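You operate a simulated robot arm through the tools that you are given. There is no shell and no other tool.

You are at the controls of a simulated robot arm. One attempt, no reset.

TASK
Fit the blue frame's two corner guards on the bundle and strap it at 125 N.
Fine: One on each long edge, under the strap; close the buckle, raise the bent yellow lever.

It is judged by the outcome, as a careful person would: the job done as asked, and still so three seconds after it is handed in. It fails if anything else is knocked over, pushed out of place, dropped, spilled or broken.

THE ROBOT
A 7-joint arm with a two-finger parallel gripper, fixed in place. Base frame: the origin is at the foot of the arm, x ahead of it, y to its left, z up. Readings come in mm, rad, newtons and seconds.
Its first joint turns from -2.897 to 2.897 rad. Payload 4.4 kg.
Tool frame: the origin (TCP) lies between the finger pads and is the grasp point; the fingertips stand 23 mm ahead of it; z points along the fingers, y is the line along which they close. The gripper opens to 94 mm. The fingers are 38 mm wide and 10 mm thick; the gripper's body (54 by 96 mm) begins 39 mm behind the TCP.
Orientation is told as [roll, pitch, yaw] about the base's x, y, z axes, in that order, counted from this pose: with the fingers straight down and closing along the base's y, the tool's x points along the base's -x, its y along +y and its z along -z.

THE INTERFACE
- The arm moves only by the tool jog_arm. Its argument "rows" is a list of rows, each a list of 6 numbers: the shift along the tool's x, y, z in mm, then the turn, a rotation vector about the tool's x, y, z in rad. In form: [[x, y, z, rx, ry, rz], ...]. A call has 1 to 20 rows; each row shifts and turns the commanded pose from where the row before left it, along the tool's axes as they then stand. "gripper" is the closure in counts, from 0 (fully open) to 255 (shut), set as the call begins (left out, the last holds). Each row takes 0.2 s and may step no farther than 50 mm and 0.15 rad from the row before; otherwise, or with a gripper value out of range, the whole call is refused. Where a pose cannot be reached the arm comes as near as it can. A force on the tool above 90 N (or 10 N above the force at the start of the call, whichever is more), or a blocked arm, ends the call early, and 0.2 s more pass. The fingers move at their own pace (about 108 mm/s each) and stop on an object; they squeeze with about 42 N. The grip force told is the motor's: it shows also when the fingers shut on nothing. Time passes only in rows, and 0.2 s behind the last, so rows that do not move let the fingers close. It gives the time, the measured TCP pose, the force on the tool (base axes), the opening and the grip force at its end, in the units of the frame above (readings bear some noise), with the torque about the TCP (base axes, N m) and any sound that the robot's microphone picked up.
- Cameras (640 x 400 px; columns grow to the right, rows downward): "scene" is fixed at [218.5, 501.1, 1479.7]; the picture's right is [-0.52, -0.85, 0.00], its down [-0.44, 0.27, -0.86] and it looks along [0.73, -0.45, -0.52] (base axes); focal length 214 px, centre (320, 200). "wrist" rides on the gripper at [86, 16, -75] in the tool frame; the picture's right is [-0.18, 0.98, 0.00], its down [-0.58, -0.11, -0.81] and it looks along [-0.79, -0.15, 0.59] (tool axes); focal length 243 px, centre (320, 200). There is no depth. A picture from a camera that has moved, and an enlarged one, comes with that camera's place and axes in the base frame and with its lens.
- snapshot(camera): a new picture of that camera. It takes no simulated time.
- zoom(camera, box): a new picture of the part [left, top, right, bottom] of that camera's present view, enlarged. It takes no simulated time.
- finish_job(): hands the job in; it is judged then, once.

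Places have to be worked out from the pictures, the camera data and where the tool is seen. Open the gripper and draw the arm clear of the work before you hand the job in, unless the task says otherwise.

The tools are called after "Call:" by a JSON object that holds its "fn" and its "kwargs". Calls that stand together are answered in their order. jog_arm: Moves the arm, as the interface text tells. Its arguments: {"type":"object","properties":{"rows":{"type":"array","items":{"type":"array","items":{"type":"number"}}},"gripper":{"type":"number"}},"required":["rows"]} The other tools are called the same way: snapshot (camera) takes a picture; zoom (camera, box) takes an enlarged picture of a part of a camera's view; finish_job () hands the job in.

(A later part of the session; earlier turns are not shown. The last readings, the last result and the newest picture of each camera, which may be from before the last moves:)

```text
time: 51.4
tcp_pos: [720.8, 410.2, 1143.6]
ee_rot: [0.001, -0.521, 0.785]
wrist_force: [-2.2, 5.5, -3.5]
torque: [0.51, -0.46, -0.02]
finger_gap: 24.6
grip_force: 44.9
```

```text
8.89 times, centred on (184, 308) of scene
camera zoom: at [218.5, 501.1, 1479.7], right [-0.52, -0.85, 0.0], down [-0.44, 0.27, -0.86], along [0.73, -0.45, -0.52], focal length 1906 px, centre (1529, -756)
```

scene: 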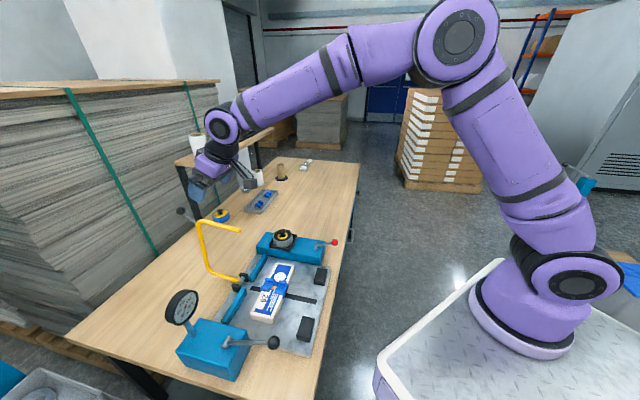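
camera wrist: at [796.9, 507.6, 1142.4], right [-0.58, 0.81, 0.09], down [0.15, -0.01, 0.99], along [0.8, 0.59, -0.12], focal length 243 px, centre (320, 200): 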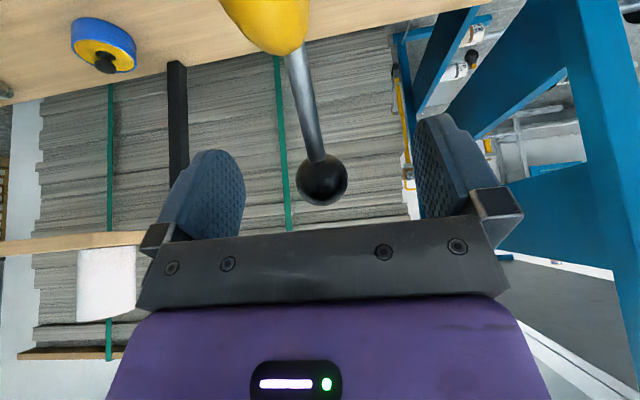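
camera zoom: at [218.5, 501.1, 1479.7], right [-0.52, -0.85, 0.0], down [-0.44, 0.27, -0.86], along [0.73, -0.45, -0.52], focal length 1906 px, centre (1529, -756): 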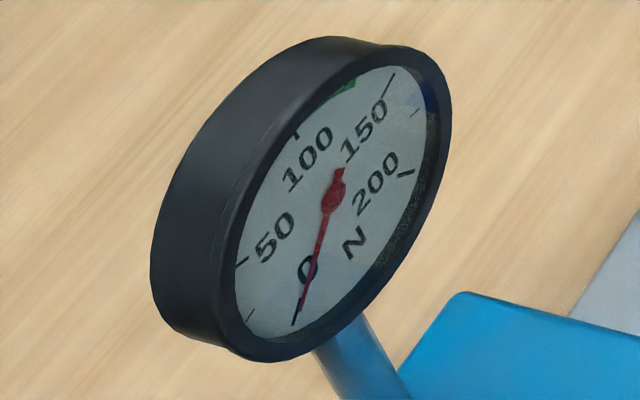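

Halfway over, gauge still 0. I continue lowering the arch toward the far side, stopping before it lands.

Call:
{"fn": "jog_arm", "kwargs": {"rows": [[13.19, 0, -2.36, 0, 0, 0], [13.19, 0, -2.36, 0, 0, 0], [13.37, 0, -1.25, 0, 0, 0], [13.37, 0, -1.25, 0, 0, 0], [13.42, 0, -0.07, 0, 0, 0], [13.42, 0, -0.07, 0, 0, 0], [13.4, 0, 1.1, 0, 0, 0], [13.4, 0, 1.1, 0, 0, 0], [13.2, 0, 2.26, 0, 0, 0], [13.2, 0, 2.26, 0, 0, 0], [13.0, 0, 3.41, 0, 0, 0], [13.0, 0, 3.41, 0, 0, 0], [0, 0, 0, 0, 0, 0]]}}

Call:
{"fn": "zoom", "kwargs": {"camera": "scene", "box": [200, 160, 360, 320]}}

Call:
{"fn": "zoom", "kwargs": {"camera": "scene", "box": [160, 285, 208, 330]}}

Call:
{"fn": "snapshot", "kwargs": {"camera": "wrist"}}

```text
time: 54.2
tcp_pos: [626.0, 314.6, 1058.0]
ee_rot: [0.0, -0.524, 0.784]
wrist_force: [6.2, -0.1, -0.1]
torque: [0.84, -0.86, -0.06]
finger_gap: 24.6
grip_force: 44.7
```

```text
2.50 times, centred on (280, 240) of scene
camera zoom: at [218.5, 501.1, 1479.7], right [-0.52, -0.85, 0.0], down [-0.44, 0.27, -0.86], along [0.73, -0.45, -0.52], focal length 536 px, centre (420, 100)
```

zoom: 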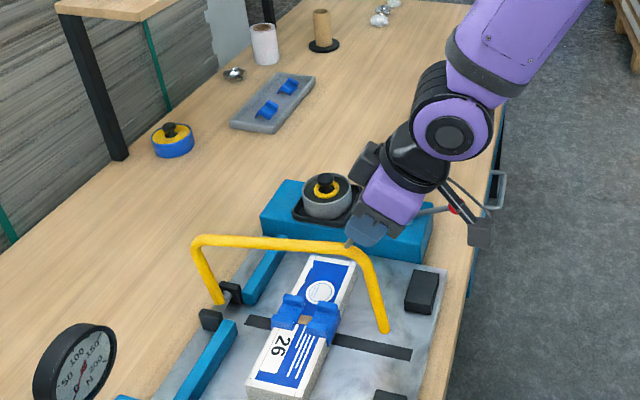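

```text
8.89 times, centred on (184, 308) of scene
camera zoom: at [218.5, 501.1, 1479.7], right [-0.52, -0.85, 0.0], down [-0.44, 0.27, -0.86], along [0.73, -0.45, -0.52], focal length 1906 px, centre (1529, -756)
```

zoom: 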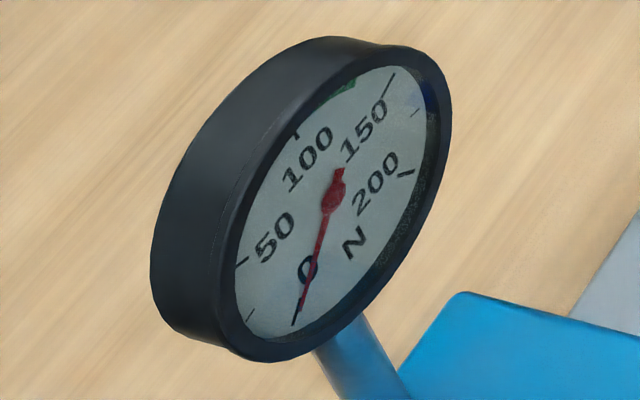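

```text
taken
camera wrist: at [534.7, 247.1, 1079.7], right [-0.58, 0.81, 0.09], down [0.15, -0.01, 0.99], along [0.8, 0.59, -0.12], focal length 243 px, centre (320, 200)
```

wrist: 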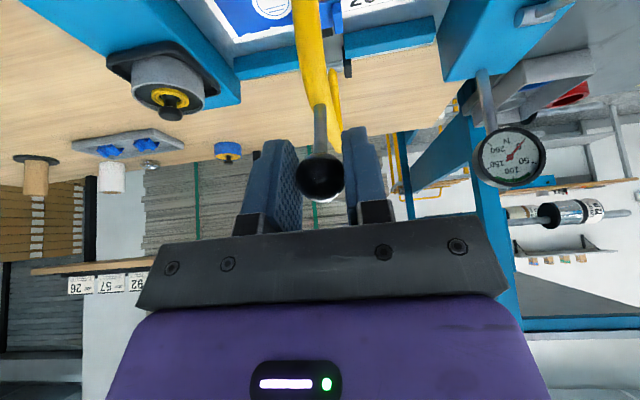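

The arch stands over the bundle with its tip ~35–45 mm above the strap's right part. I lower the rest in small rows and watch for contact or a click.

Call:
{"fn": "jog_arm", "kwargs": {"rows": [[12.66, 0, 4.53, 0, 0, 0], [6.33, 0, 2.3, 0, 0, 0], [6.33, 0, 2.3, 0, 0, 0], [0, 0, 0, 0, 0, 0]]}}

Call:
{"fn": "zoom", "kwargs": {"camera": "scene", "box": [220, 220, 340, 320]}}

Call:
{"fn": "zoom", "kwargs": {"camera": "scene", "box": [160, 285, 208, 330]}}

```text
time: 55.2
tcp_pos: [612.6, 301.8, 1038.1]
ee_rot: [0.001, -0.525, 0.784]
wrist_force: [9.2, -1.5, 1.1]
torque: [0.94, -0.99, -0.03]
finger_gap: 24.5
grip_force: 44.9
```

```text
4.00 times, centred on (280, 270) of scene
camera zoom: at [218.5, 501.1, 1479.7], right [-0.52, -0.85, 0.0], down [-0.44, 0.27, -0.86], along [0.73, -0.45, -0.52], focal length 858 px, centre (480, -80)
```

zoom: 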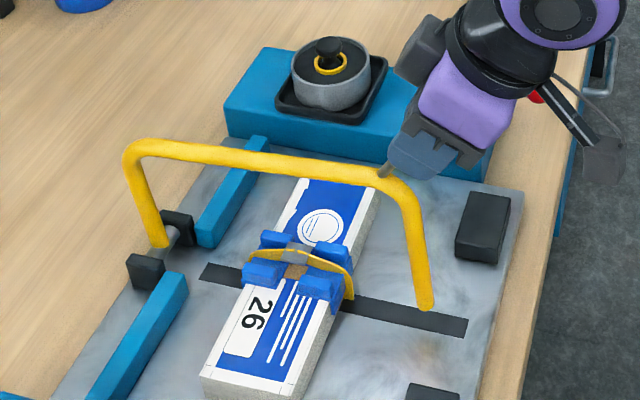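

```text
8.89 times, centred on (184, 308) of scene
camera zoom: at [218.5, 501.1, 1479.7], right [-0.52, -0.85, 0.0], down [-0.44, 0.27, -0.86], along [0.73, -0.45, -0.52], focal length 1906 px, centre (1529, -756)
```

zoom: 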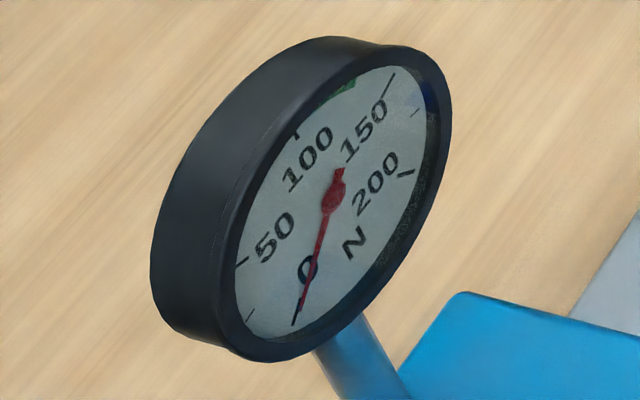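

A strap with a metal buckle has now appeared over the guards. I zoom in on it.

Call:
{"fn": "zoom", "kwargs": {"camera": "scene", "box": [262, 268, 314, 302]}}

Call:
{"fn": "zoom", "kwargs": {"camera": "scene", "box": [240, 255, 344, 320]}}

Call:
{"fn": "snapshot", "kwargs": {"camera": "wrist"}}

```text
11.76 times, centred on (288, 285) of scene
camera zoom: at [218.5, 501.1, 1479.7], right [-0.52, -0.85, 0.0], down [-0.44, 0.27, -0.86], along [0.73, -0.45, -0.52], focal length 2523 px, centre (696, -800)
```

zoom: 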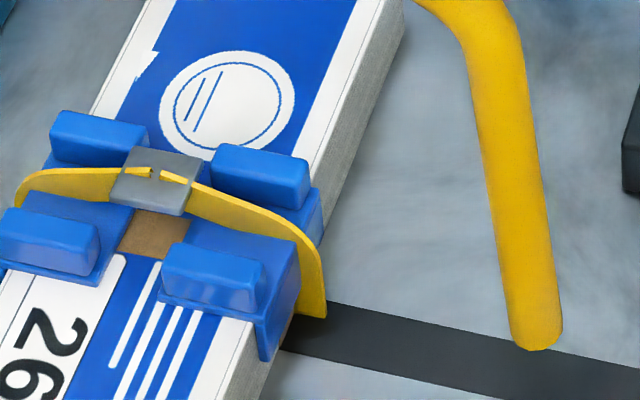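

```text
6.15 times, centred on (292, 288) of scene
camera zoom: at [218.5, 501.1, 1479.7], right [-0.52, -0.85, 0.0], down [-0.44, 0.27, -0.86], along [0.73, -0.45, -0.52], focal length 1320 px, centre (492, -338)
```

zoom: 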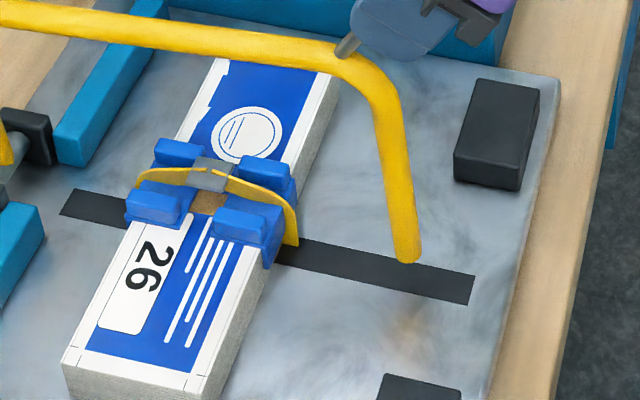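

```text
taken
camera wrist: at [521.5, 233.9, 1059.7], right [-0.58, 0.81, 0.09], down [0.15, -0.01, 0.99], along [0.8, 0.59, -0.12], focal length 243 px, centre (320, 200)
```

wrist: 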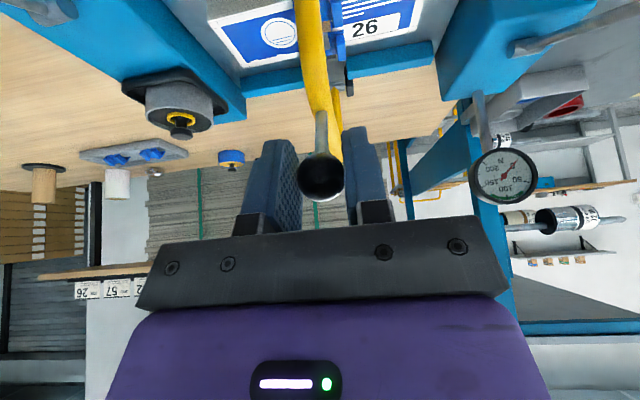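

The strap (yellow, loose) with an open buckle now lies across both guards in their channels. I lower the arch the last few degrees until it rests.

Call:
{"fn": "jog_arm", "kwargs": {"rows": [[6.2, 0, 2.6, 0, 0, 0], [6.1, 0, 2.7, 0, 0, 0], [0, 0, 0, 0, 0, 0]]}}

Call:
{"fn": "zoom", "kwargs": {"camera": "scene", "box": [240, 255, 344, 320]}}

```text
time: 56.0
tcp_pos: [607.7, 297.5, 1027.9]
ee_rot: [0.001, -0.525, 0.783]
wrist_force: [0.1, -6.0, 7.2]
torque: [0.84, -0.85, -0.04]
finger_gap: 24.2
grip_force: 45.3
```

```text
6.15 times, centred on (292, 288) of scene
camera zoom: at [218.5, 501.1, 1479.7], right [-0.52, -0.85, 0.0], down [-0.44, 0.27, -0.86], along [0.73, -0.45, -0.52], focal length 1320 px, centre (492, -338)
```

zoom: 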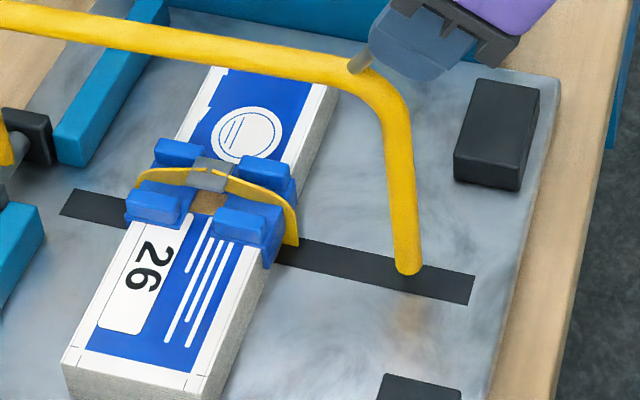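

The lever is resting on its stop (7 N up-force). I release the ball and back off along the tool axis.

Call:
{"fn": "jog_arm", "kwargs": {"rows": [[-2, 0, -1.5, 0, 0, 0], [0, 0, 0, 0, 0, 0]]}}

Call:
{"fn": "jog_arm", "kwargs": {"rows": [[0, 0, 0, 0, 0, 0], [0, 0, 0, 0, 0, 0], [0, 0, 0, 0, 0, 0]], "gripper": 0}}

Call:
{"fn": "jog_arm", "kwargs": {"rows": [[0, 0, -20, 0, 0, 0], [0, 0, -40, 0, 0, 0], [0, 0, -40, 0, 0, 0], [0, 0, -40, 0, 0, 0], [0, 0, 0, 0, 0, 0]]}}

Call:
{"fn": "snapshot", "kwargs": {"camera": "scene"}}

Call:
{"fn": "zoom", "kwargs": {"camera": "scene", "box": [200, 220, 360, 320]}}

```text
time: 56.6
tcp_pos: [609.4, 296.0, 1029.7]
ee_rot: [0.0, -0.523, 0.783]
wrist_force: [2.9, -0.8, -8.2]
torque: [-0.99, 0.89, -0.01]
finger_gap: 24.4
grip_force: 45.2
```

```text
time: 57.4
tcp_pos: [607.9, 298.1, 1030.6]
ee_rot: [0.0, -0.524, 0.782]
wrist_force: [0.2, -0.1, 0.4]
torque: [0.03, -0.02, -0.04]
finger_gap: 93.8
grip_force: 0.0
```

```text
time: 58.6
tcp_pos: [558.4, 248.9, 1148.7]
ee_rot: [-0.001, -0.526, 0.785]
wrist_force: [-0.2, 0.4, 0.2]
torque: [-0.01, 0.03, -0.02]
finger_gap: 94.1
grip_force: 0.0
```

```text
taken
```

scene: 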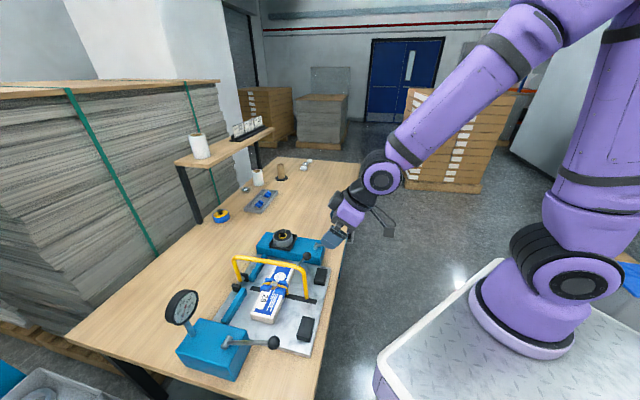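

```text
4.00 times, centred on (280, 270) of scene
camera zoom: at [218.5, 501.1, 1479.7], right [-0.52, -0.85, 0.0], down [-0.44, 0.27, -0.86], along [0.73, -0.45, -0.52], focal length 858 px, centre (480, -80)
```

zoom: 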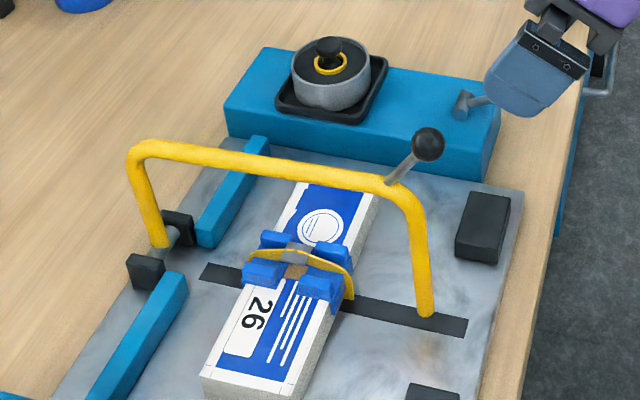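

The arch rests over the bundle and the strap is laid. Next I test the black-ball lever on the gauge box (ball about W=667, L=13, z=954): I un-tilt the tool and move above it to measure.

Call:
{"fn": "jog_arm", "kwargs": {"rows": [[0, 0, 0, 0, 0.131, 0], [0, 0, 0, 0, 0.131, 0], [0, 0, 0, 0, 0.131, 0], [0, 0, 0, 0, 0.131, 0], [-13.8, 41.2, 13.8, 0, 0, 0], [-13.8, 41.2, 13.8, 0, 0, 0], [-13.8, 41.2, 13.8, 0, 0, 0], [-13.8, 41.2, 13.8, 0, 0, 0], [-13.8, 41.2, 13.8, 0, 0, 0], [0, 0, 0, 0, 0, 0], [0, 0, 0, 0, 0, 0]]}}

Call:
{"fn": "snapshot", "kwargs": {"camera": "wrist"}}

Call:
{"fn": "snapshot", "kwargs": {"camera": "scene"}}

```text
time: 61.0
tcp_pos: [461.9, 442.5, 1081.4]
ee_rot: [0.0, -0.001, 0.785]
wrist_force: [0.9, 0.7, -0.1]
torque: [0.02, -0.01, 0.0]
finger_gap: 93.9
grip_force: 0.1
```

```text
taken
camera wrist: at [389.8, 393.3, 1157.4], right [-0.56, 0.83, 0.0], down [0.49, 0.33, 0.81], along [0.67, 0.45, -0.59], focal length 243 px, centre (320, 200)
```

wrist: 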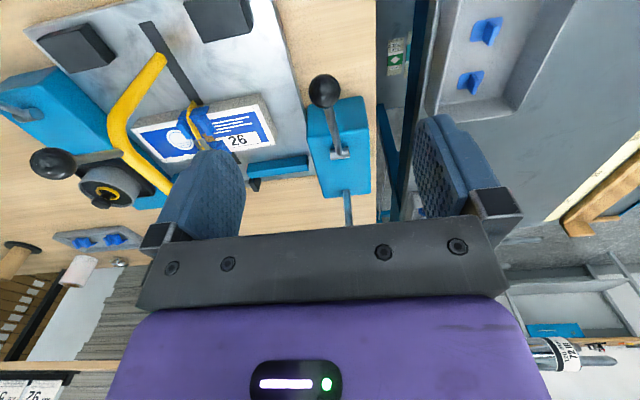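

```text
taken
```

scene: 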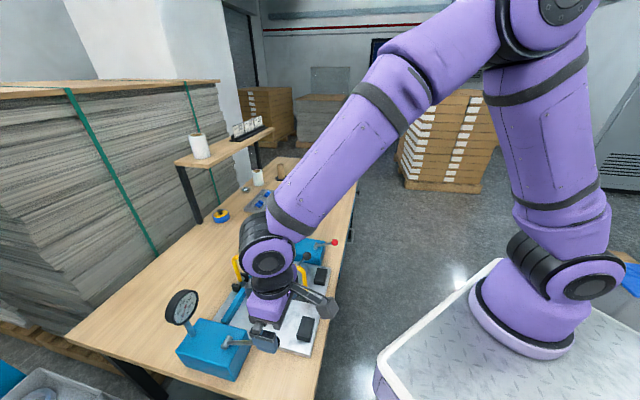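

Call:
{"fn": "zoom", "kwargs": {"camera": "wrist", "box": [280, 60, 400, 200]}}

Call:
{"fn": "zoom", "kwargs": {"camera": "wrist", "box": [100, 30, 290, 200]}}

Call:
{"fn": "zoom", "kwargs": {"camera": "scene", "box": [150, 270, 350, 395]}}

```text
2.86 times, centred on (340, 130) of wrist
camera zoom: at [389.8, 393.3, 1157.4], right [-0.56, 0.83, 0.0], down [0.49, 0.33, 0.81], along [0.67, 0.45, -0.59], focal length 693 px, centre (263, 400)
```

zoom: 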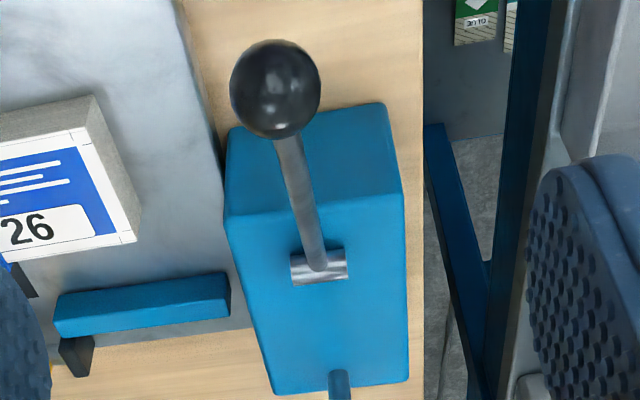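

```text
2.35 times, centred on (195, 115) of wrist
camera zoom: at [389.8, 393.3, 1157.4], right [-0.56, 0.83, 0.0], down [0.49, 0.33, 0.81], along [0.67, 0.45, -0.59], focal length 571 px, centre (614, 400)
```

zoom: 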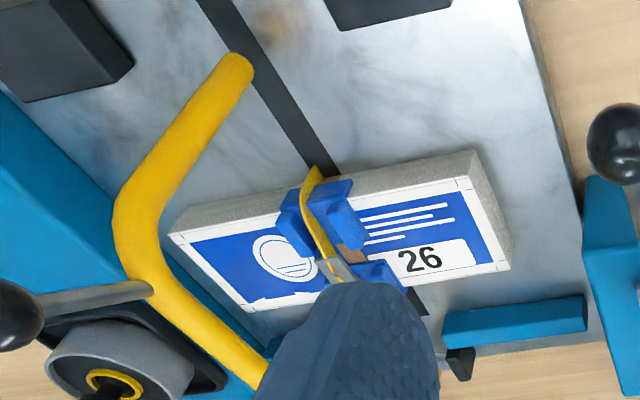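

```text
3.20 times, centred on (250, 332) of scene
camera zoom: at [218.5, 501.1, 1479.7], right [-0.52, -0.85, 0.0], down [-0.44, 0.27, -0.86], along [0.73, -0.45, -0.52], focal length 686 px, centre (544, -224)
```

zoom: 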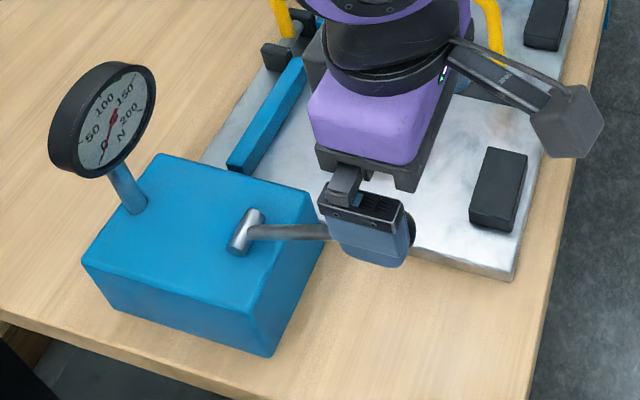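

The black ball is at W≈667, L≈14.5, z≈957 with its pivot at W≈798, z≈898 (arm 143 mm). I lower onto the ball and grip it.

Call:
{"fn": "jog_arm", "kwargs": {"rows": [[-6.8, -0.25, 31, 0, 0, 0], [-6.8, -0.25, 31, 0, 0, 0], [-6.8, -0.25, 31, 0, 0, 0], [-6.8, -0.25, 31, 0, 0, 0], [0, 0, 0, 0, 0, 0], [0, 0, 0, 0, 0, 0]]}}

Call:
{"fn": "snapshot", "kwargs": {"camera": "wrist"}}

```text
time: 62.4
tcp_pos: [483.1, 462.4, 959.7]
ee_rot: [0.0, -0.001, 0.783]
wrist_force: [-0.2, 0.4, 0.2]
torque: [0.03, -0.02, 0.02]
finger_gap: 94.1
grip_force: 0.0
```

```text
taken
camera wrist: at [410.3, 412.7, 1034.5], right [-0.56, 0.83, 0.0], down [0.49, 0.33, 0.81], along [0.67, 0.45, -0.59], focal length 243 px, centre (320, 200)
```

wrist: 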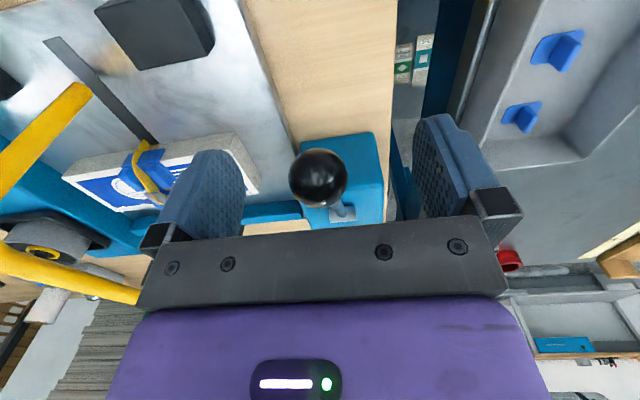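

Ball centred between the fingers. I close and lift it about 8° along its arc, then check gauge and sounds.

Call:
{"fn": "jog_arm", "kwargs": {"rows": [[0, 0, 0, 0, 0, 0], [0, 0, 0, 0, 0, 0], [0, 0, 0, 0, 0, 0], [0, 0, 0, 0, 0, 0]], "gripper": 200}}

Call:
{"fn": "jog_arm", "kwargs": {"rows": [[-2.2, 0, -4.5, 0, 0, 0], [-2.3, 0, -4.4, 0, 0, 0], [-2.5, 0, -4.4, 0, 0, 0], [-2.5, 0, -4.3, 0, 0, 0], [0, 0, 0, 0, 0, 0]]}}

Call:
{"fn": "zoom", "kwargs": {"camera": "scene", "box": [160, 285, 208, 330]}}

Call:
{"fn": "zoom", "kwargs": {"camera": "scene", "box": [150, 270, 350, 395]}}

```text
time: 63.4
tcp_pos: [483.9, 461.8, 960.0]
ee_rot: [0.0, 0.0, 0.783]
wrist_force: [1.0, -1.0, 0.7]
torque: [0.0, -0.01, -0.01]
finger_gap: 27.1
grip_force: 44.6
```

```text
time: 64.6
tcp_pos: [489.2, 468.2, 976.8]
ee_rot: [-0.001, 0.0, 0.784]
wrist_force: [-8.3, -5.9, -16.5]
torque: [0.63, -0.58, -0.03]
finger_gap: 27.0
grip_force: 44.9
```

```text
8.89 times, centred on (184, 308) of scene
camera zoom: at [218.5, 501.1, 1479.7], right [-0.52, -0.85, 0.0], down [-0.44, 0.27, -0.86], along [0.73, -0.45, -0.52], focal length 1906 px, centre (1529, -756)
```

zoom: 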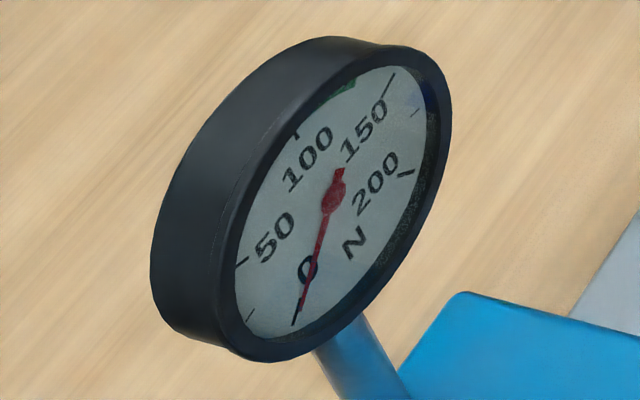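

```text
3.20 times, centred on (250, 332) of scene
camera zoom: at [218.5, 501.1, 1479.7], right [-0.52, -0.85, 0.0], down [-0.44, 0.27, -0.86], along [0.73, -0.45, -0.52], focal length 686 px, centre (544, -224)
```

zoom: 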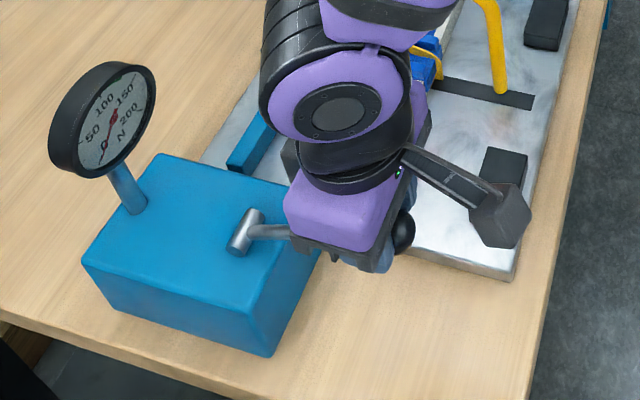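

Call:
{"fn": "snapshot", "kwargs": {"camera": "wrist"}}

Call:
{"fn": "zoom", "kwargs": {"camera": "scene", "box": [215, 310, 305, 370]}}

```text
taken
camera wrist: at [416.8, 418.9, 1051.5], right [-0.56, 0.83, 0.0], down [0.49, 0.33, 0.81], along [0.67, 0.45, -0.59], focal length 243 px, centre (320, 200)
```

wrist: 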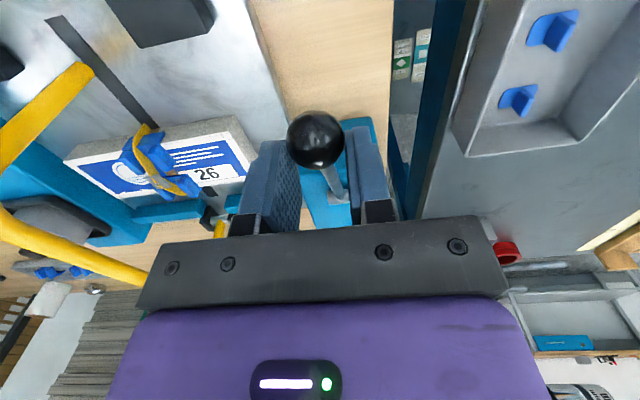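

```text
6.67 times, centred on (260, 340) of scene
camera zoom: at [218.5, 501.1, 1479.7], right [-0.52, -0.85, 0.0], down [-0.44, 0.27, -0.86], along [0.73, -0.45, -0.52], focal length 1430 px, centre (720, -733)
```

zoom: 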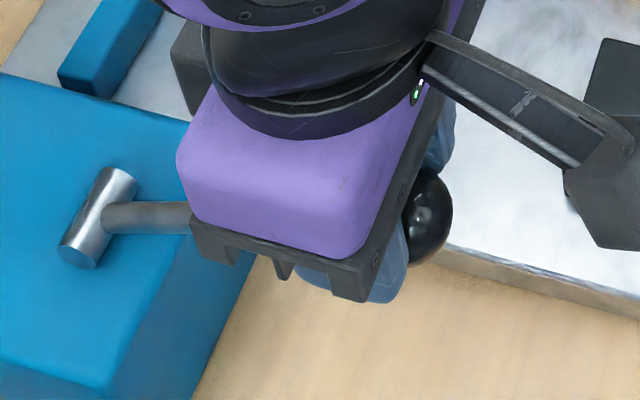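

The lever did not move up — the ball slipped in the pads, so it is at its upper stop (or locked). I open, re-centre on the ball, and grip again to try pressing it downward.

Call:
{"fn": "jog_arm", "kwargs": {"rows": [[0, 0, 0, 0, 0, 0], [0, 0, 0, 0, 0, 0], [9.5, 0, 17, 0, 0, 0], [0, 0, 0, 0, 0, 0], [0, 0, 0, 0, 0, 0]], "gripper": 0}}

Call:
{"fn": "snapshot", "kwargs": {"camera": "wrist"}}

```text
time: 65.8
tcp_pos: [482.2, 462.0, 960.8]
ee_rot: [0.001, 0.0, 0.784]
wrist_force: [-0.5, -0.6, -0.6]
torque: [0.0, -0.02, 0.01]
finger_gap: 94.0
grip_force: 0.1
```

```text
taken
camera wrist: at [410.0, 412.5, 1035.6], right [-0.56, 0.83, 0.0], down [0.49, 0.33, 0.81], along [0.67, 0.45, -0.59], focal length 243 px, centre (320, 200)
```

wrist: 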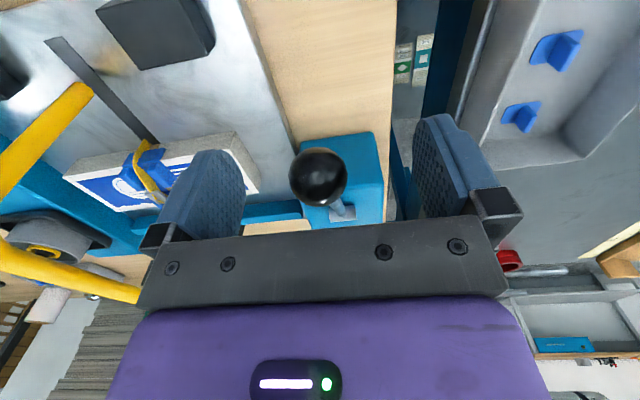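

Call:
{"fn": "jog_arm", "kwargs": {"rows": [[0, 0, 0, 0, 0, 0], [0, 0, 0, 0, 0, 0], [0, 0, 0, 0, 0, 0], [0, 0, 0, 0, 0, 0]], "gripper": 200}}

Call:
{"fn": "jog_arm", "kwargs": {"rows": [[1.4, 0, 3.5, 0, 0, 0], [1.4, 0, 3.5, 0, 0, 0], [1.4, 0, 3.5, 0, 0, 0], [1.3, 0, 3.5, 0, 0, 0], [0, 0, 0, 0, 0, 0]]}}

Call:
{"fn": "snapshot", "kwargs": {"camera": "wrist"}}

Call:
{"fn": "zoom", "kwargs": {"camera": "scene", "box": [160, 285, 208, 330]}}

```text
time: 66.8
tcp_pos: [483.5, 462.0, 959.4]
ee_rot: [0.0, 0.001, 0.783]
wrist_force: [1.7, -2.5, -0.4]
torque: [-0.04, 0.02, 0.0]
finger_gap: 26.9
grip_force: 45.0
```

```text
time: 68.0
tcp_pos: [478.2, 457.3, 945.5]
ee_rot: [0.001, -0.001, 0.782]
wrist_force: [1.1, 9.2, 7.3]
torque: [0.78, -0.81, -0.01]
finger_gap: 26.9
grip_force: 45.0
```

```text
taken
camera wrist: at [405.9, 407.9, 1020.2], right [-0.56, 0.83, 0.0], down [0.49, 0.33, 0.81], along [0.67, 0.45, -0.59], focal length 243 px, centre (320, 200)
```

wrist: 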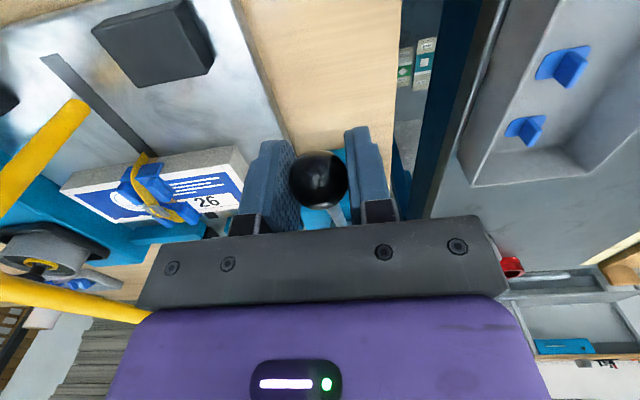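

```text
8.89 times, centred on (184, 308) of scene
camera zoom: at [218.5, 501.1, 1479.7], right [-0.52, -0.85, 0.0], down [-0.44, 0.27, -0.86], along [0.73, -0.45, -0.52], focal length 1906 px, centre (1529, -756)
```

zoom: 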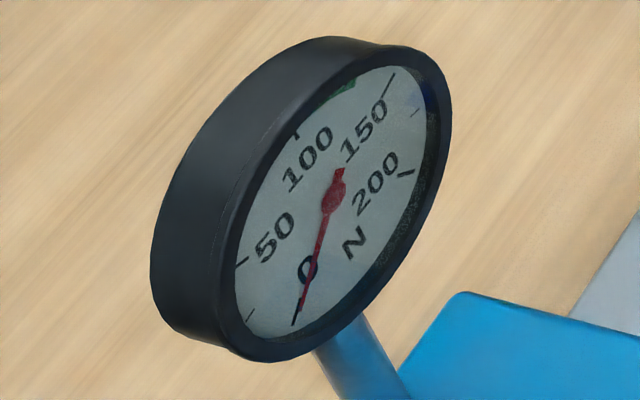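

The lever moves down (light resistance) with the gauge still at 0 so far. I continue down another 8° and check the gauge and strap.

Call:
{"fn": "jog_arm", "kwargs": {"rows": [[1.3, 0, 4.9, 0, 0, 0], [1.3, 0, 4.9, 0, 0, 0], [1.2, 0, 4.9, 0, 0, 0], [1.1, 0, 4.9, 0, 0, 0], [0, 0, 0, 0, 0, 0]]}}

Call:
{"fn": "zoom", "kwargs": {"camera": "scene", "box": [160, 285, 208, 330]}}

Call:
{"fn": "zoom", "kwargs": {"camera": "scene", "box": [240, 255, 344, 320]}}

```text
time: 69.2
tcp_pos: [476.1, 453.1, 924.6]
ee_rot: [-0.001, 0.0, 0.784]
wrist_force: [-6.3, 3.3, 9.4]
torque: [0.58, -0.53, -0.06]
finger_gap: 26.8
grip_force: 44.8
```

```text
8.89 times, centred on (184, 308) of scene
camera zoom: at [218.5, 501.1, 1479.7], right [-0.52, -0.85, 0.0], down [-0.44, 0.27, -0.86], along [0.73, -0.45, -0.52], focal length 1906 px, centre (1529, -756)
```

zoom: 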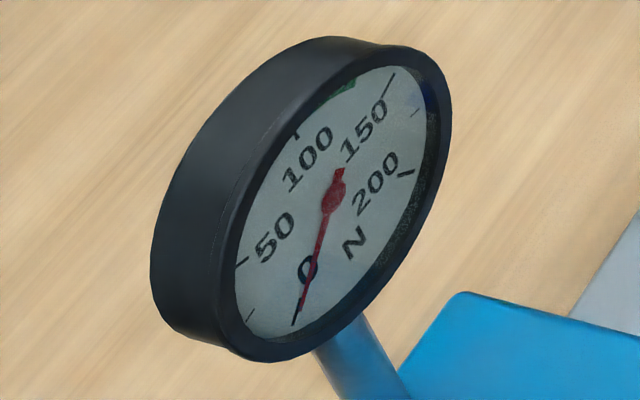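

```text
6.15 times, centred on (292, 288) of scene
camera zoom: at [218.5, 501.1, 1479.7], right [-0.52, -0.85, 0.0], down [-0.44, 0.27, -0.86], along [0.73, -0.45, -0.52], focal length 1320 px, centre (492, -338)
```

zoom: 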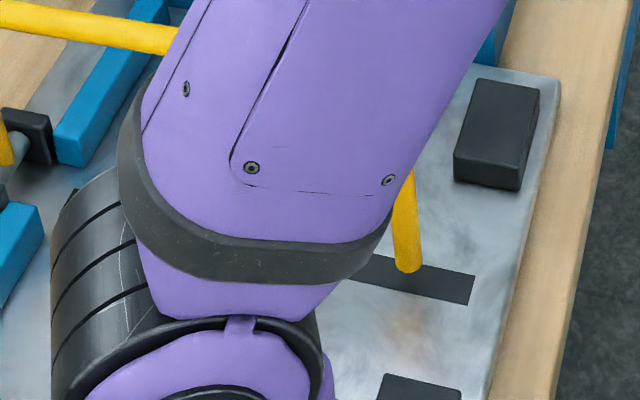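

Call:
{"fn": "jog_arm", "kwargs": {"rows": [[0.9, 0, 5.2, 0, 0, 0], [0.7, 0, 5.1, 0, 0, 0], [0.4, 0, 5.1, 0, 0, 0], [0.2, 0, 5.1, 0, 0, 0], [0, 0, 5.1, 0, 0, 0], [0, 0, 0, 0, 0, 0]]}}

Call:
{"fn": "zoom", "kwargs": {"camera": "scene", "box": [160, 285, 208, 330]}}

Call:
{"fn": "snapshot", "kwargs": {"camera": "wrist"}}

```text
time: 70.6
tcp_pos: [472.9, 451.7, 898.8]
ee_rot: [0.001, 0.003, 0.783]
wrist_force: [-10.9, -8.8, 8.6]
torque: [0.46, -0.42, 0.0]
finger_gap: 26.9
grip_force: 45.2
```

```text
8.89 times, centred on (184, 308) of scene
camera zoom: at [218.5, 501.1, 1479.7], right [-0.52, -0.85, 0.0], down [-0.44, 0.27, -0.86], along [0.73, -0.45, -0.52], focal length 1906 px, centre (1529, -756)
```

zoom: 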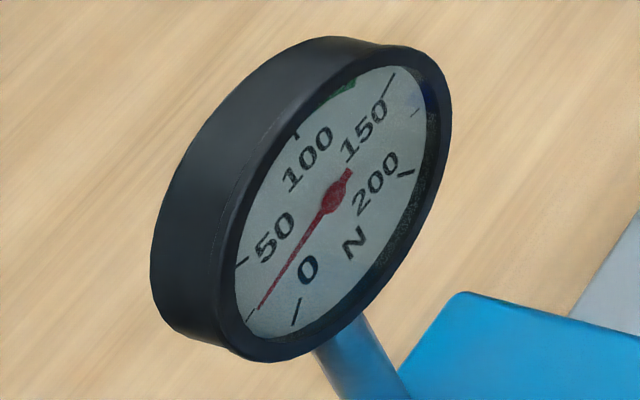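

```text
taken
camera wrist: at [400.1, 402.2, 973.2], right [-0.56, 0.83, 0.0], down [0.49, 0.33, 0.81], along [0.67, 0.45, -0.59], focal length 243 px, centre (320, 200)
```

wrist: 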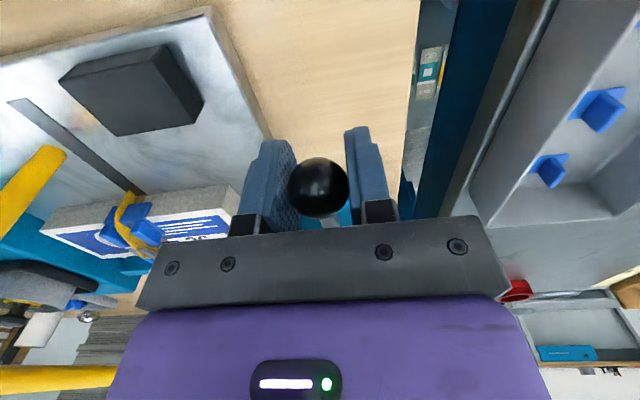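

The gauge now reads about 25 N after this downstroke. I raise the lever back to its top to see whether the tension holds (ratchet) or falls.

Call:
{"fn": "jog_arm", "kwargs": {"rows": [[0, 0, -5.1, 0, 0, 0], [-0.2, 0, -5.1, 0, 0, 0], [-0.4, 0, -5.1, 0, 0, 0], [-0.7, 0, -5.1, 0, 0, 0], [-0.9, 0, -5.2, 0, 0, 0], [-1.1, 0, -4.9, 0, 0, 0], [-1.2, 0, -4.9, 0, 0, 0], [-1.3, 0, -4.9, 0, 0, 0], [-1.3, 0, -4.9, 0, 0, 0], [0, 0, 0, 0, 0, 0]]}}

Call:
{"fn": "zoom", "kwargs": {"camera": "scene", "box": [160, 285, 208, 330]}}

Call:
{"fn": "snapshot", "kwargs": {"camera": "wrist"}}

```text
time: 72.8
tcp_pos: [477.9, 457.9, 942.1]
ee_rot: [0.0, 0.002, 0.784]
wrist_force: [5.4, -7.1, -7.0]
torque: [-0.91, 0.93, 0.03]
finger_gap: 26.9
grip_force: 44.8
```

```text
8.89 times, centred on (184, 308) of scene
camera zoom: at [218.5, 501.1, 1479.7], right [-0.52, -0.85, 0.0], down [-0.44, 0.27, -0.86], along [0.73, -0.45, -0.52], focal length 1906 px, centre (1529, -756)
```

zoom: 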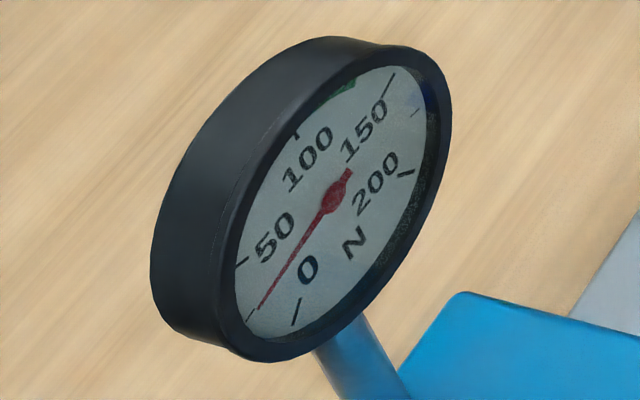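

```text
taken
camera wrist: at [406.7, 409.0, 1018.0], right [-0.56, 0.83, 0.0], down [0.49, 0.33, 0.81], along [0.67, 0.45, -0.59], focal length 243 px, centre (320, 200)
```

wrist: 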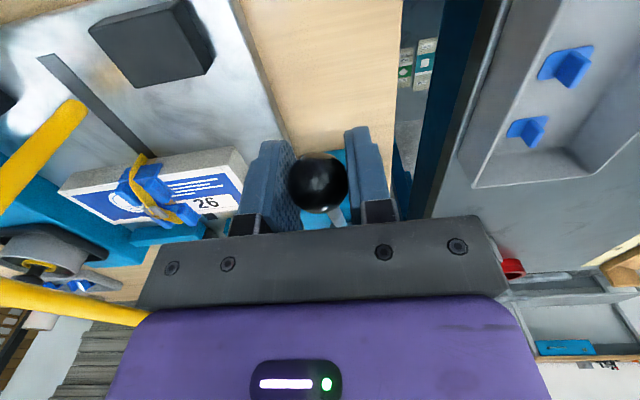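

The gauge holds at 25 N, so it is a ratchet. I complete the return to the top stop and begin a second downstroke, checking the gauge partway.

Call:
{"fn": "jog_arm", "kwargs": {"rows": [[-1.3, 0, -3.5, 0, 0, 0], [-1.4, 0, -3.5, 0, 0, 0], [-1.4, 0, -3.5, 0, 0, 0], [-1.2, 0, -2.5, 0, 0, 0], [0, 0, 0, 0, 0, 0]]}}

Call:
{"fn": "jog_arm", "kwargs": {"rows": [[1.2, 0, 2.5, 0, 0, 0], [1.4, 0, 3.5, 0, 0, 0], [1.4, 0, 3.5, 0, 0, 0], [1.3, 0, 3.5, 0, 0, 0], [1.3, 0, 4.9, 0, 0, 0], [1.3, 0, 4.9, 0, 0, 0], [1.2, 0, 4.9, 0, 0, 0], [1.1, 0, 4.9, 0, 0, 0], [0, 0, 0, 0, 0, 0]]}}

Call:
{"fn": "zoom", "kwargs": {"camera": "scene", "box": [160, 285, 208, 330]}}

Call:
{"fn": "zoom", "kwargs": {"camera": "wrist", "box": [40, 130, 240, 255]}}

```text
time: 74.0
tcp_pos: [483.7, 461.9, 957.4]
ee_rot: [-0.001, 0.002, 0.783]
wrist_force: [7.3, -7.9, -7.4]
torque: [-0.84, 0.86, 0.02]
finger_gap: 27.1
grip_force: 44.9
```

```text
time: 76.0
tcp_pos: [475.1, 456.1, 925.9]
ee_rot: [0.0, 0.0, 0.785]
wrist_force: [2.3, -0.8, 8.6]
torque: [0.66, -0.58, 0.01]
finger_gap: 26.9
grip_force: 44.6
```

```text
8.89 times, centred on (184, 308) of scene
camera zoom: at [218.5, 501.1, 1479.7], right [-0.52, -0.85, 0.0], down [-0.44, 0.27, -0.86], along [0.73, -0.45, -0.52], focal length 1906 px, centre (1529, -756)
```

zoom: 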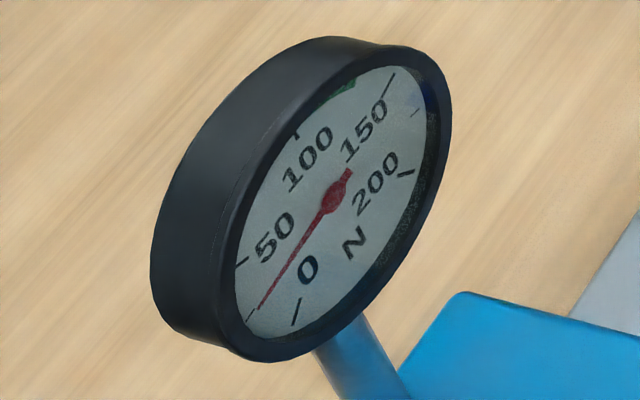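

```text
3.20 times, centred on (140, 192) of wrist
camera zoom: at [402.5, 404.5, 1000.3], right [-0.56, 0.83, 0.0], down [0.49, 0.33, 0.81], along [0.67, 0.45, -0.59], focal length 776 px, centre (896, 224)
```

zoom: 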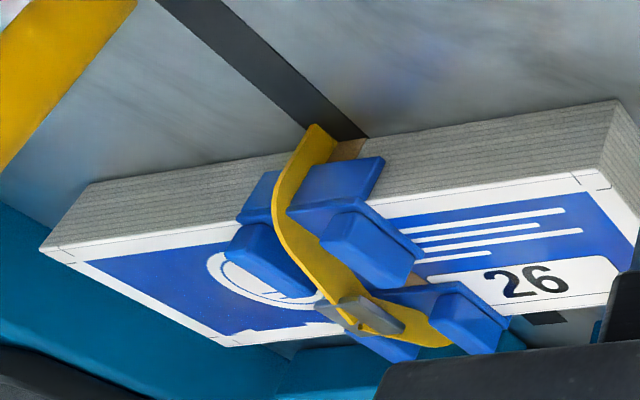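

Call:
{"fn": "jog_arm", "kwargs": {"rows": [[0.9, 0, 5.2, 0, 0, 0], [0.7, 0, 5.1, 0, 0, 0], [0.4, 0, 3, 0, 0, 0], [0, 0, 0, 0, 0, 0]]}}

Call:
{"fn": "zoom", "kwargs": {"camera": "scene", "box": [160, 285, 208, 330]}}

Call:
{"fn": "jog_arm", "kwargs": {"rows": [[0, 0, 2.1, 0, 0, 0], [0.2, 0, 5.1, 0, 0, 0], [0, 0, 5.1, 0, 0, 0], [0, 0, 0, 0, 0, 0]]}}

Call:
{"fn": "zoom", "kwargs": {"camera": "scene", "box": [160, 285, 208, 330]}}

```text
time: 77.0
tcp_pos: [474.0, 451.6, 913.2]
ee_rot: [-0.002, 0.001, 0.781]
wrist_force: [1.7, -6.7, 11.2]
torque: [0.73, -0.68, -0.07]
finger_gap: 27.0
grip_force: 45.1
```

```text
8.89 times, centred on (184, 308) of scene
camera zoom: at [218.5, 501.1, 1479.7], right [-0.52, -0.85, 0.0], down [-0.44, 0.27, -0.86], along [0.73, -0.45, -0.52], focal length 1906 px, centre (1529, -756)
```

zoom: 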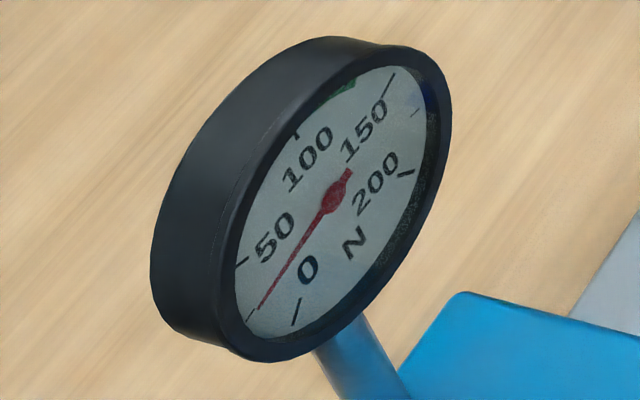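

```text
time: 78.0
tcp_pos: [473.7, 454.7, 901.3]
ee_rot: [0.001, 0.002, 0.784]
wrist_force: [-4.1, -19.1, 8.0]
torque: [0.52, -0.45, 0.06]
finger_gap: 27.2
grip_force: 44.7
```

```text
8.89 times, centred on (184, 308) of scene
camera zoom: at [218.5, 501.1, 1479.7], right [-0.52, -0.85, 0.0], down [-0.44, 0.27, -0.86], along [0.73, -0.45, -0.52], focal length 1906 px, centre (1529, -756)
```

zoom: 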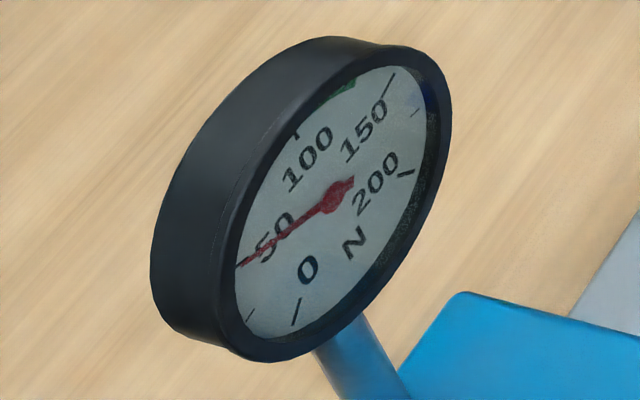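

Gauge now 50 N: each full downstroke adds 25 N. I do the third stroke (up to the top stop, then down) and check.

Call:
{"fn": "jog_arm", "kwargs": {"rows": [[0, 0, -5, 0, 0, 0], [-0.5, 0, -10, 0, 0, 0], [-1.2, 0, -10, 0, 0, 0], [-2.2, 0, -10, 0, 0, 0], [-3, 0, -9.5, 0, 0, 0], [-3.6, 0, -9, 0, 0, 0], [-1.8, 0, -4.7, 0, 0, 0], [0, 0, 0, 0, 0, 0]]}}

Call:
{"fn": "jog_arm", "kwargs": {"rows": [[1.8, 0, 4.7, 0, 0, 0], [3.6, 0, 9, 0, 0, 0], [3, 0, 9.5, 0, 0, 0], [2.2, 0, 10, 0, 0, 0], [1.2, 0, 10, 0, 0, 0], [0.5, 0, 10, 0, 0, 0], [0, 0, 5, 0, 0, 0], [0, 0, 0, 0, 0, 0]]}}

Call:
{"fn": "zoom", "kwargs": {"camera": "scene", "box": [160, 285, 208, 330]}}

```text
time: 79.8
tcp_pos: [482.7, 461.6, 956.2]
ee_rot: [0.001, 0.003, 0.783]
wrist_force: [8.4, -7.7, -25.4]
torque: [-0.4, 0.5, 0.05]
finger_gap: 26.9
grip_force: 45.3
```

```text
time: 81.6
tcp_pos: [472.4, 452.7, 899.3]
ee_rot: [0.0, 0.002, 0.785]
wrist_force: [-5.0, -11.9, 9.5]
torque: [0.52, -0.46, 0.06]
finger_gap: 27.5
grip_force: 45.3
```

```text
8.89 times, centred on (184, 308) of scene
camera zoom: at [218.5, 501.1, 1479.7], right [-0.52, -0.85, 0.0], down [-0.44, 0.27, -0.86], along [0.73, -0.45, -0.52], focal length 1906 px, centre (1529, -756)
```

zoom: 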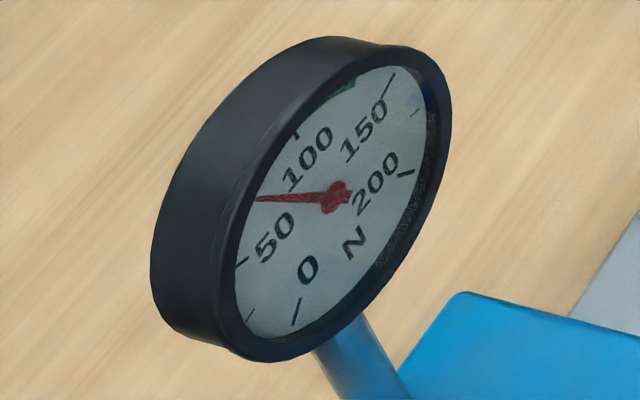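

75 N. Fourth stroke next.

Call:
{"fn": "jog_arm", "kwargs": {"rows": [[0, 0, -5, 0, 0, 0], [-0.5, 0, -10, 0, 0, 0], [-1.2, 0, -10, 0, 0, 0], [-2.2, 0, -10, 0, 0, 0], [-3, 0, -9.5, 0, 0, 0], [-3.6, 0, -9, 0, 0, 0], [-1.8, 0, -4.7, 0, 0, 0], [0, 0, 0, 0, 0, 0]]}}

Call:
{"fn": "jog_arm", "kwargs": {"rows": [[1.8, 0, 4.7, 0, 0, 0], [3.6, 0, 9, 0, 0, 0], [3, 0, 9.5, 0, 0, 0], [2.2, 0, 10, 0, 0, 0], [1.2, 0, 10, 0, 0, 0], [0.5, 0, 10, 0, 0, 0], [0, 0, 5, 0, 0, 0], [0, 0, 0, 0, 0, 0]]}}

Call:
{"fn": "zoom", "kwargs": {"camera": "scene", "box": [160, 285, 208, 330]}}

Call:
{"fn": "zoom", "kwargs": {"camera": "wrist", "box": [20, 120, 260, 270]}}

```text
time: 83.4
tcp_pos: [481.1, 460.3, 956.1]
ee_rot: [-0.001, 0.002, 0.784]
wrist_force: [5.3, -9.1, -29.6]
torque: [-0.06, 0.2, -0.02]
finger_gap: 26.9
grip_force: 45.1
```

```text
time: 85.2
tcp_pos: [472.5, 451.3, 900.7]
ee_rot: [-0.001, 0.001, 0.783]
wrist_force: [5.1, -16.0, 10.8]
torque: [0.71, -0.45, 0.09]
finger_gap: 27.4
grip_force: 45.2
```

```text
8.89 times, centred on (184, 308) of scene
camera zoom: at [218.5, 501.1, 1479.7], right [-0.52, -0.85, 0.0], down [-0.44, 0.27, -0.86], along [0.73, -0.45, -0.52], focal length 1906 px, centre (1529, -756)
```

zoom: 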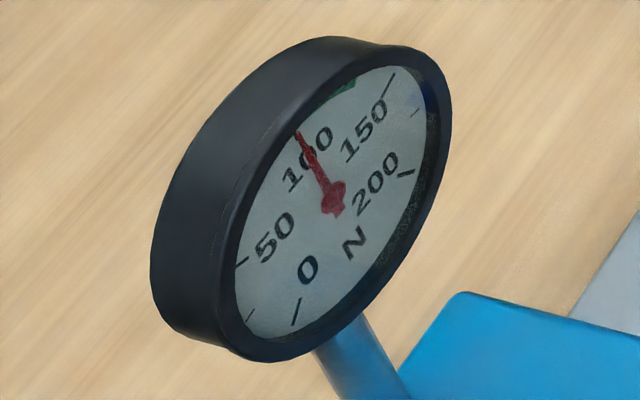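

```text
2.67 times, centred on (140, 195) of wrist
camera zoom: at [399.8, 401.9, 973.7], right [-0.56, 0.83, 0.0], down [0.49, 0.33, 0.81], along [0.67, 0.45, -0.59], focal length 647 px, centre (800, 213)
```

zoom: 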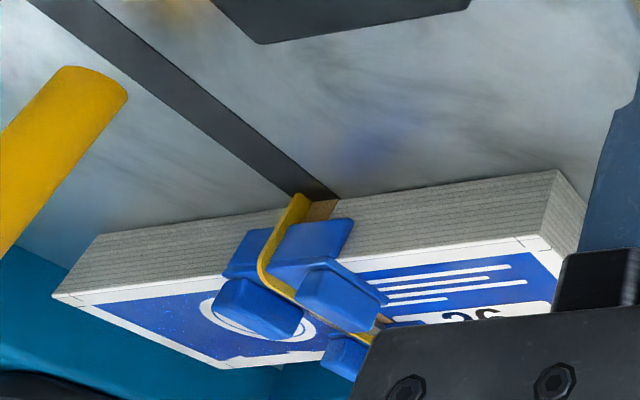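

100 N, and the strap is pulling down tight onto the guards. Fifth stroke to bring it to 125 N.

Call:
{"fn": "jog_arm", "kwargs": {"rows": [[0, 0, -5, 0, 0, 0], [-0.5, 0, -10, 0, 0, 0], [-1.2, 0, -10, 0, 0, 0], [-2.2, 0, -10, 0, 0, 0], [-3, 0, -9.5, 0, 0, 0], [-3.6, 0, -9, 0, 0, 0], [-1.8, 0, -4.7, 0, 0, 0], [0, 0, 0, 0, 0, 0]]}}

Call:
{"fn": "jog_arm", "kwargs": {"rows": [[1.8, 0, 4.7, 0, 0, 0], [3.6, 0, 9, 0, 0, 0], [3, 0, 9.5, 0, 0, 0], [2.2, 0, 10, 0, 0, 0], [1.2, 0, 10, 0, 0, 0], [0.5, 0, 10, 0, 0, 0], [0, 0, 5, 0, 0, 0], [0, 0, 0, 0, 0, 0]]}}

Call:
{"fn": "zoom", "kwargs": {"camera": "scene", "box": [160, 285, 208, 330]}}

Call:
{"fn": "zoom", "kwargs": {"camera": "wrist", "box": [20, 120, 260, 270]}}

```text
time: 87.0
tcp_pos: [482.3, 459.9, 957.0]
ee_rot: [0.001, 0.004, 0.783]
wrist_force: [0.0, -8.5, -30.2]
torque: [-0.06, 0.08, 0.01]
finger_gap: 27.1
grip_force: 45.4
```

```text
time: 88.8
tcp_pos: [470.7, 452.1, 899.4]
ee_rot: [-0.002, 0.002, 0.783]
wrist_force: [2.4, -14.6, 7.2]
torque: [0.57, -0.42, 0.05]
finger_gap: 27.5
grip_force: 44.7
```

```text
8.89 times, centred on (184, 308) of scene
camera zoom: at [218.5, 501.1, 1479.7], right [-0.52, -0.85, 0.0], down [-0.44, 0.27, -0.86], along [0.73, -0.45, -0.52], focal length 1906 px, centre (1529, -756)
```

zoom: 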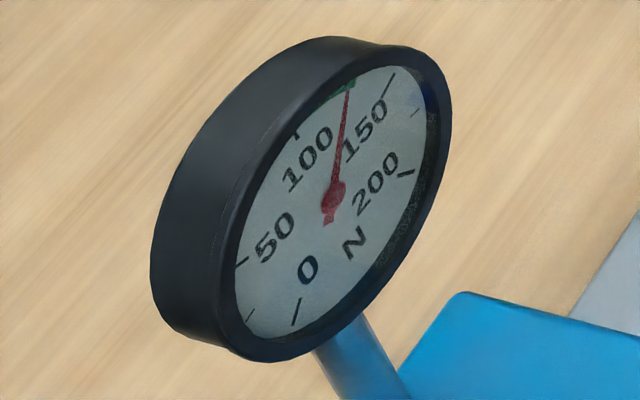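

```text
2.67 times, centred on (140, 195) of wrist
camera zoom: at [399.3, 401.5, 974.1], right [-0.56, 0.83, 0.0], down [0.49, 0.33, 0.81], along [0.67, 0.45, -0.59], focal length 647 px, centre (800, 213)
```

zoom: 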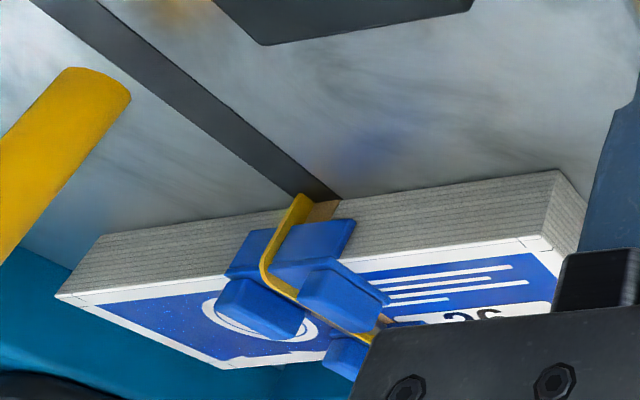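

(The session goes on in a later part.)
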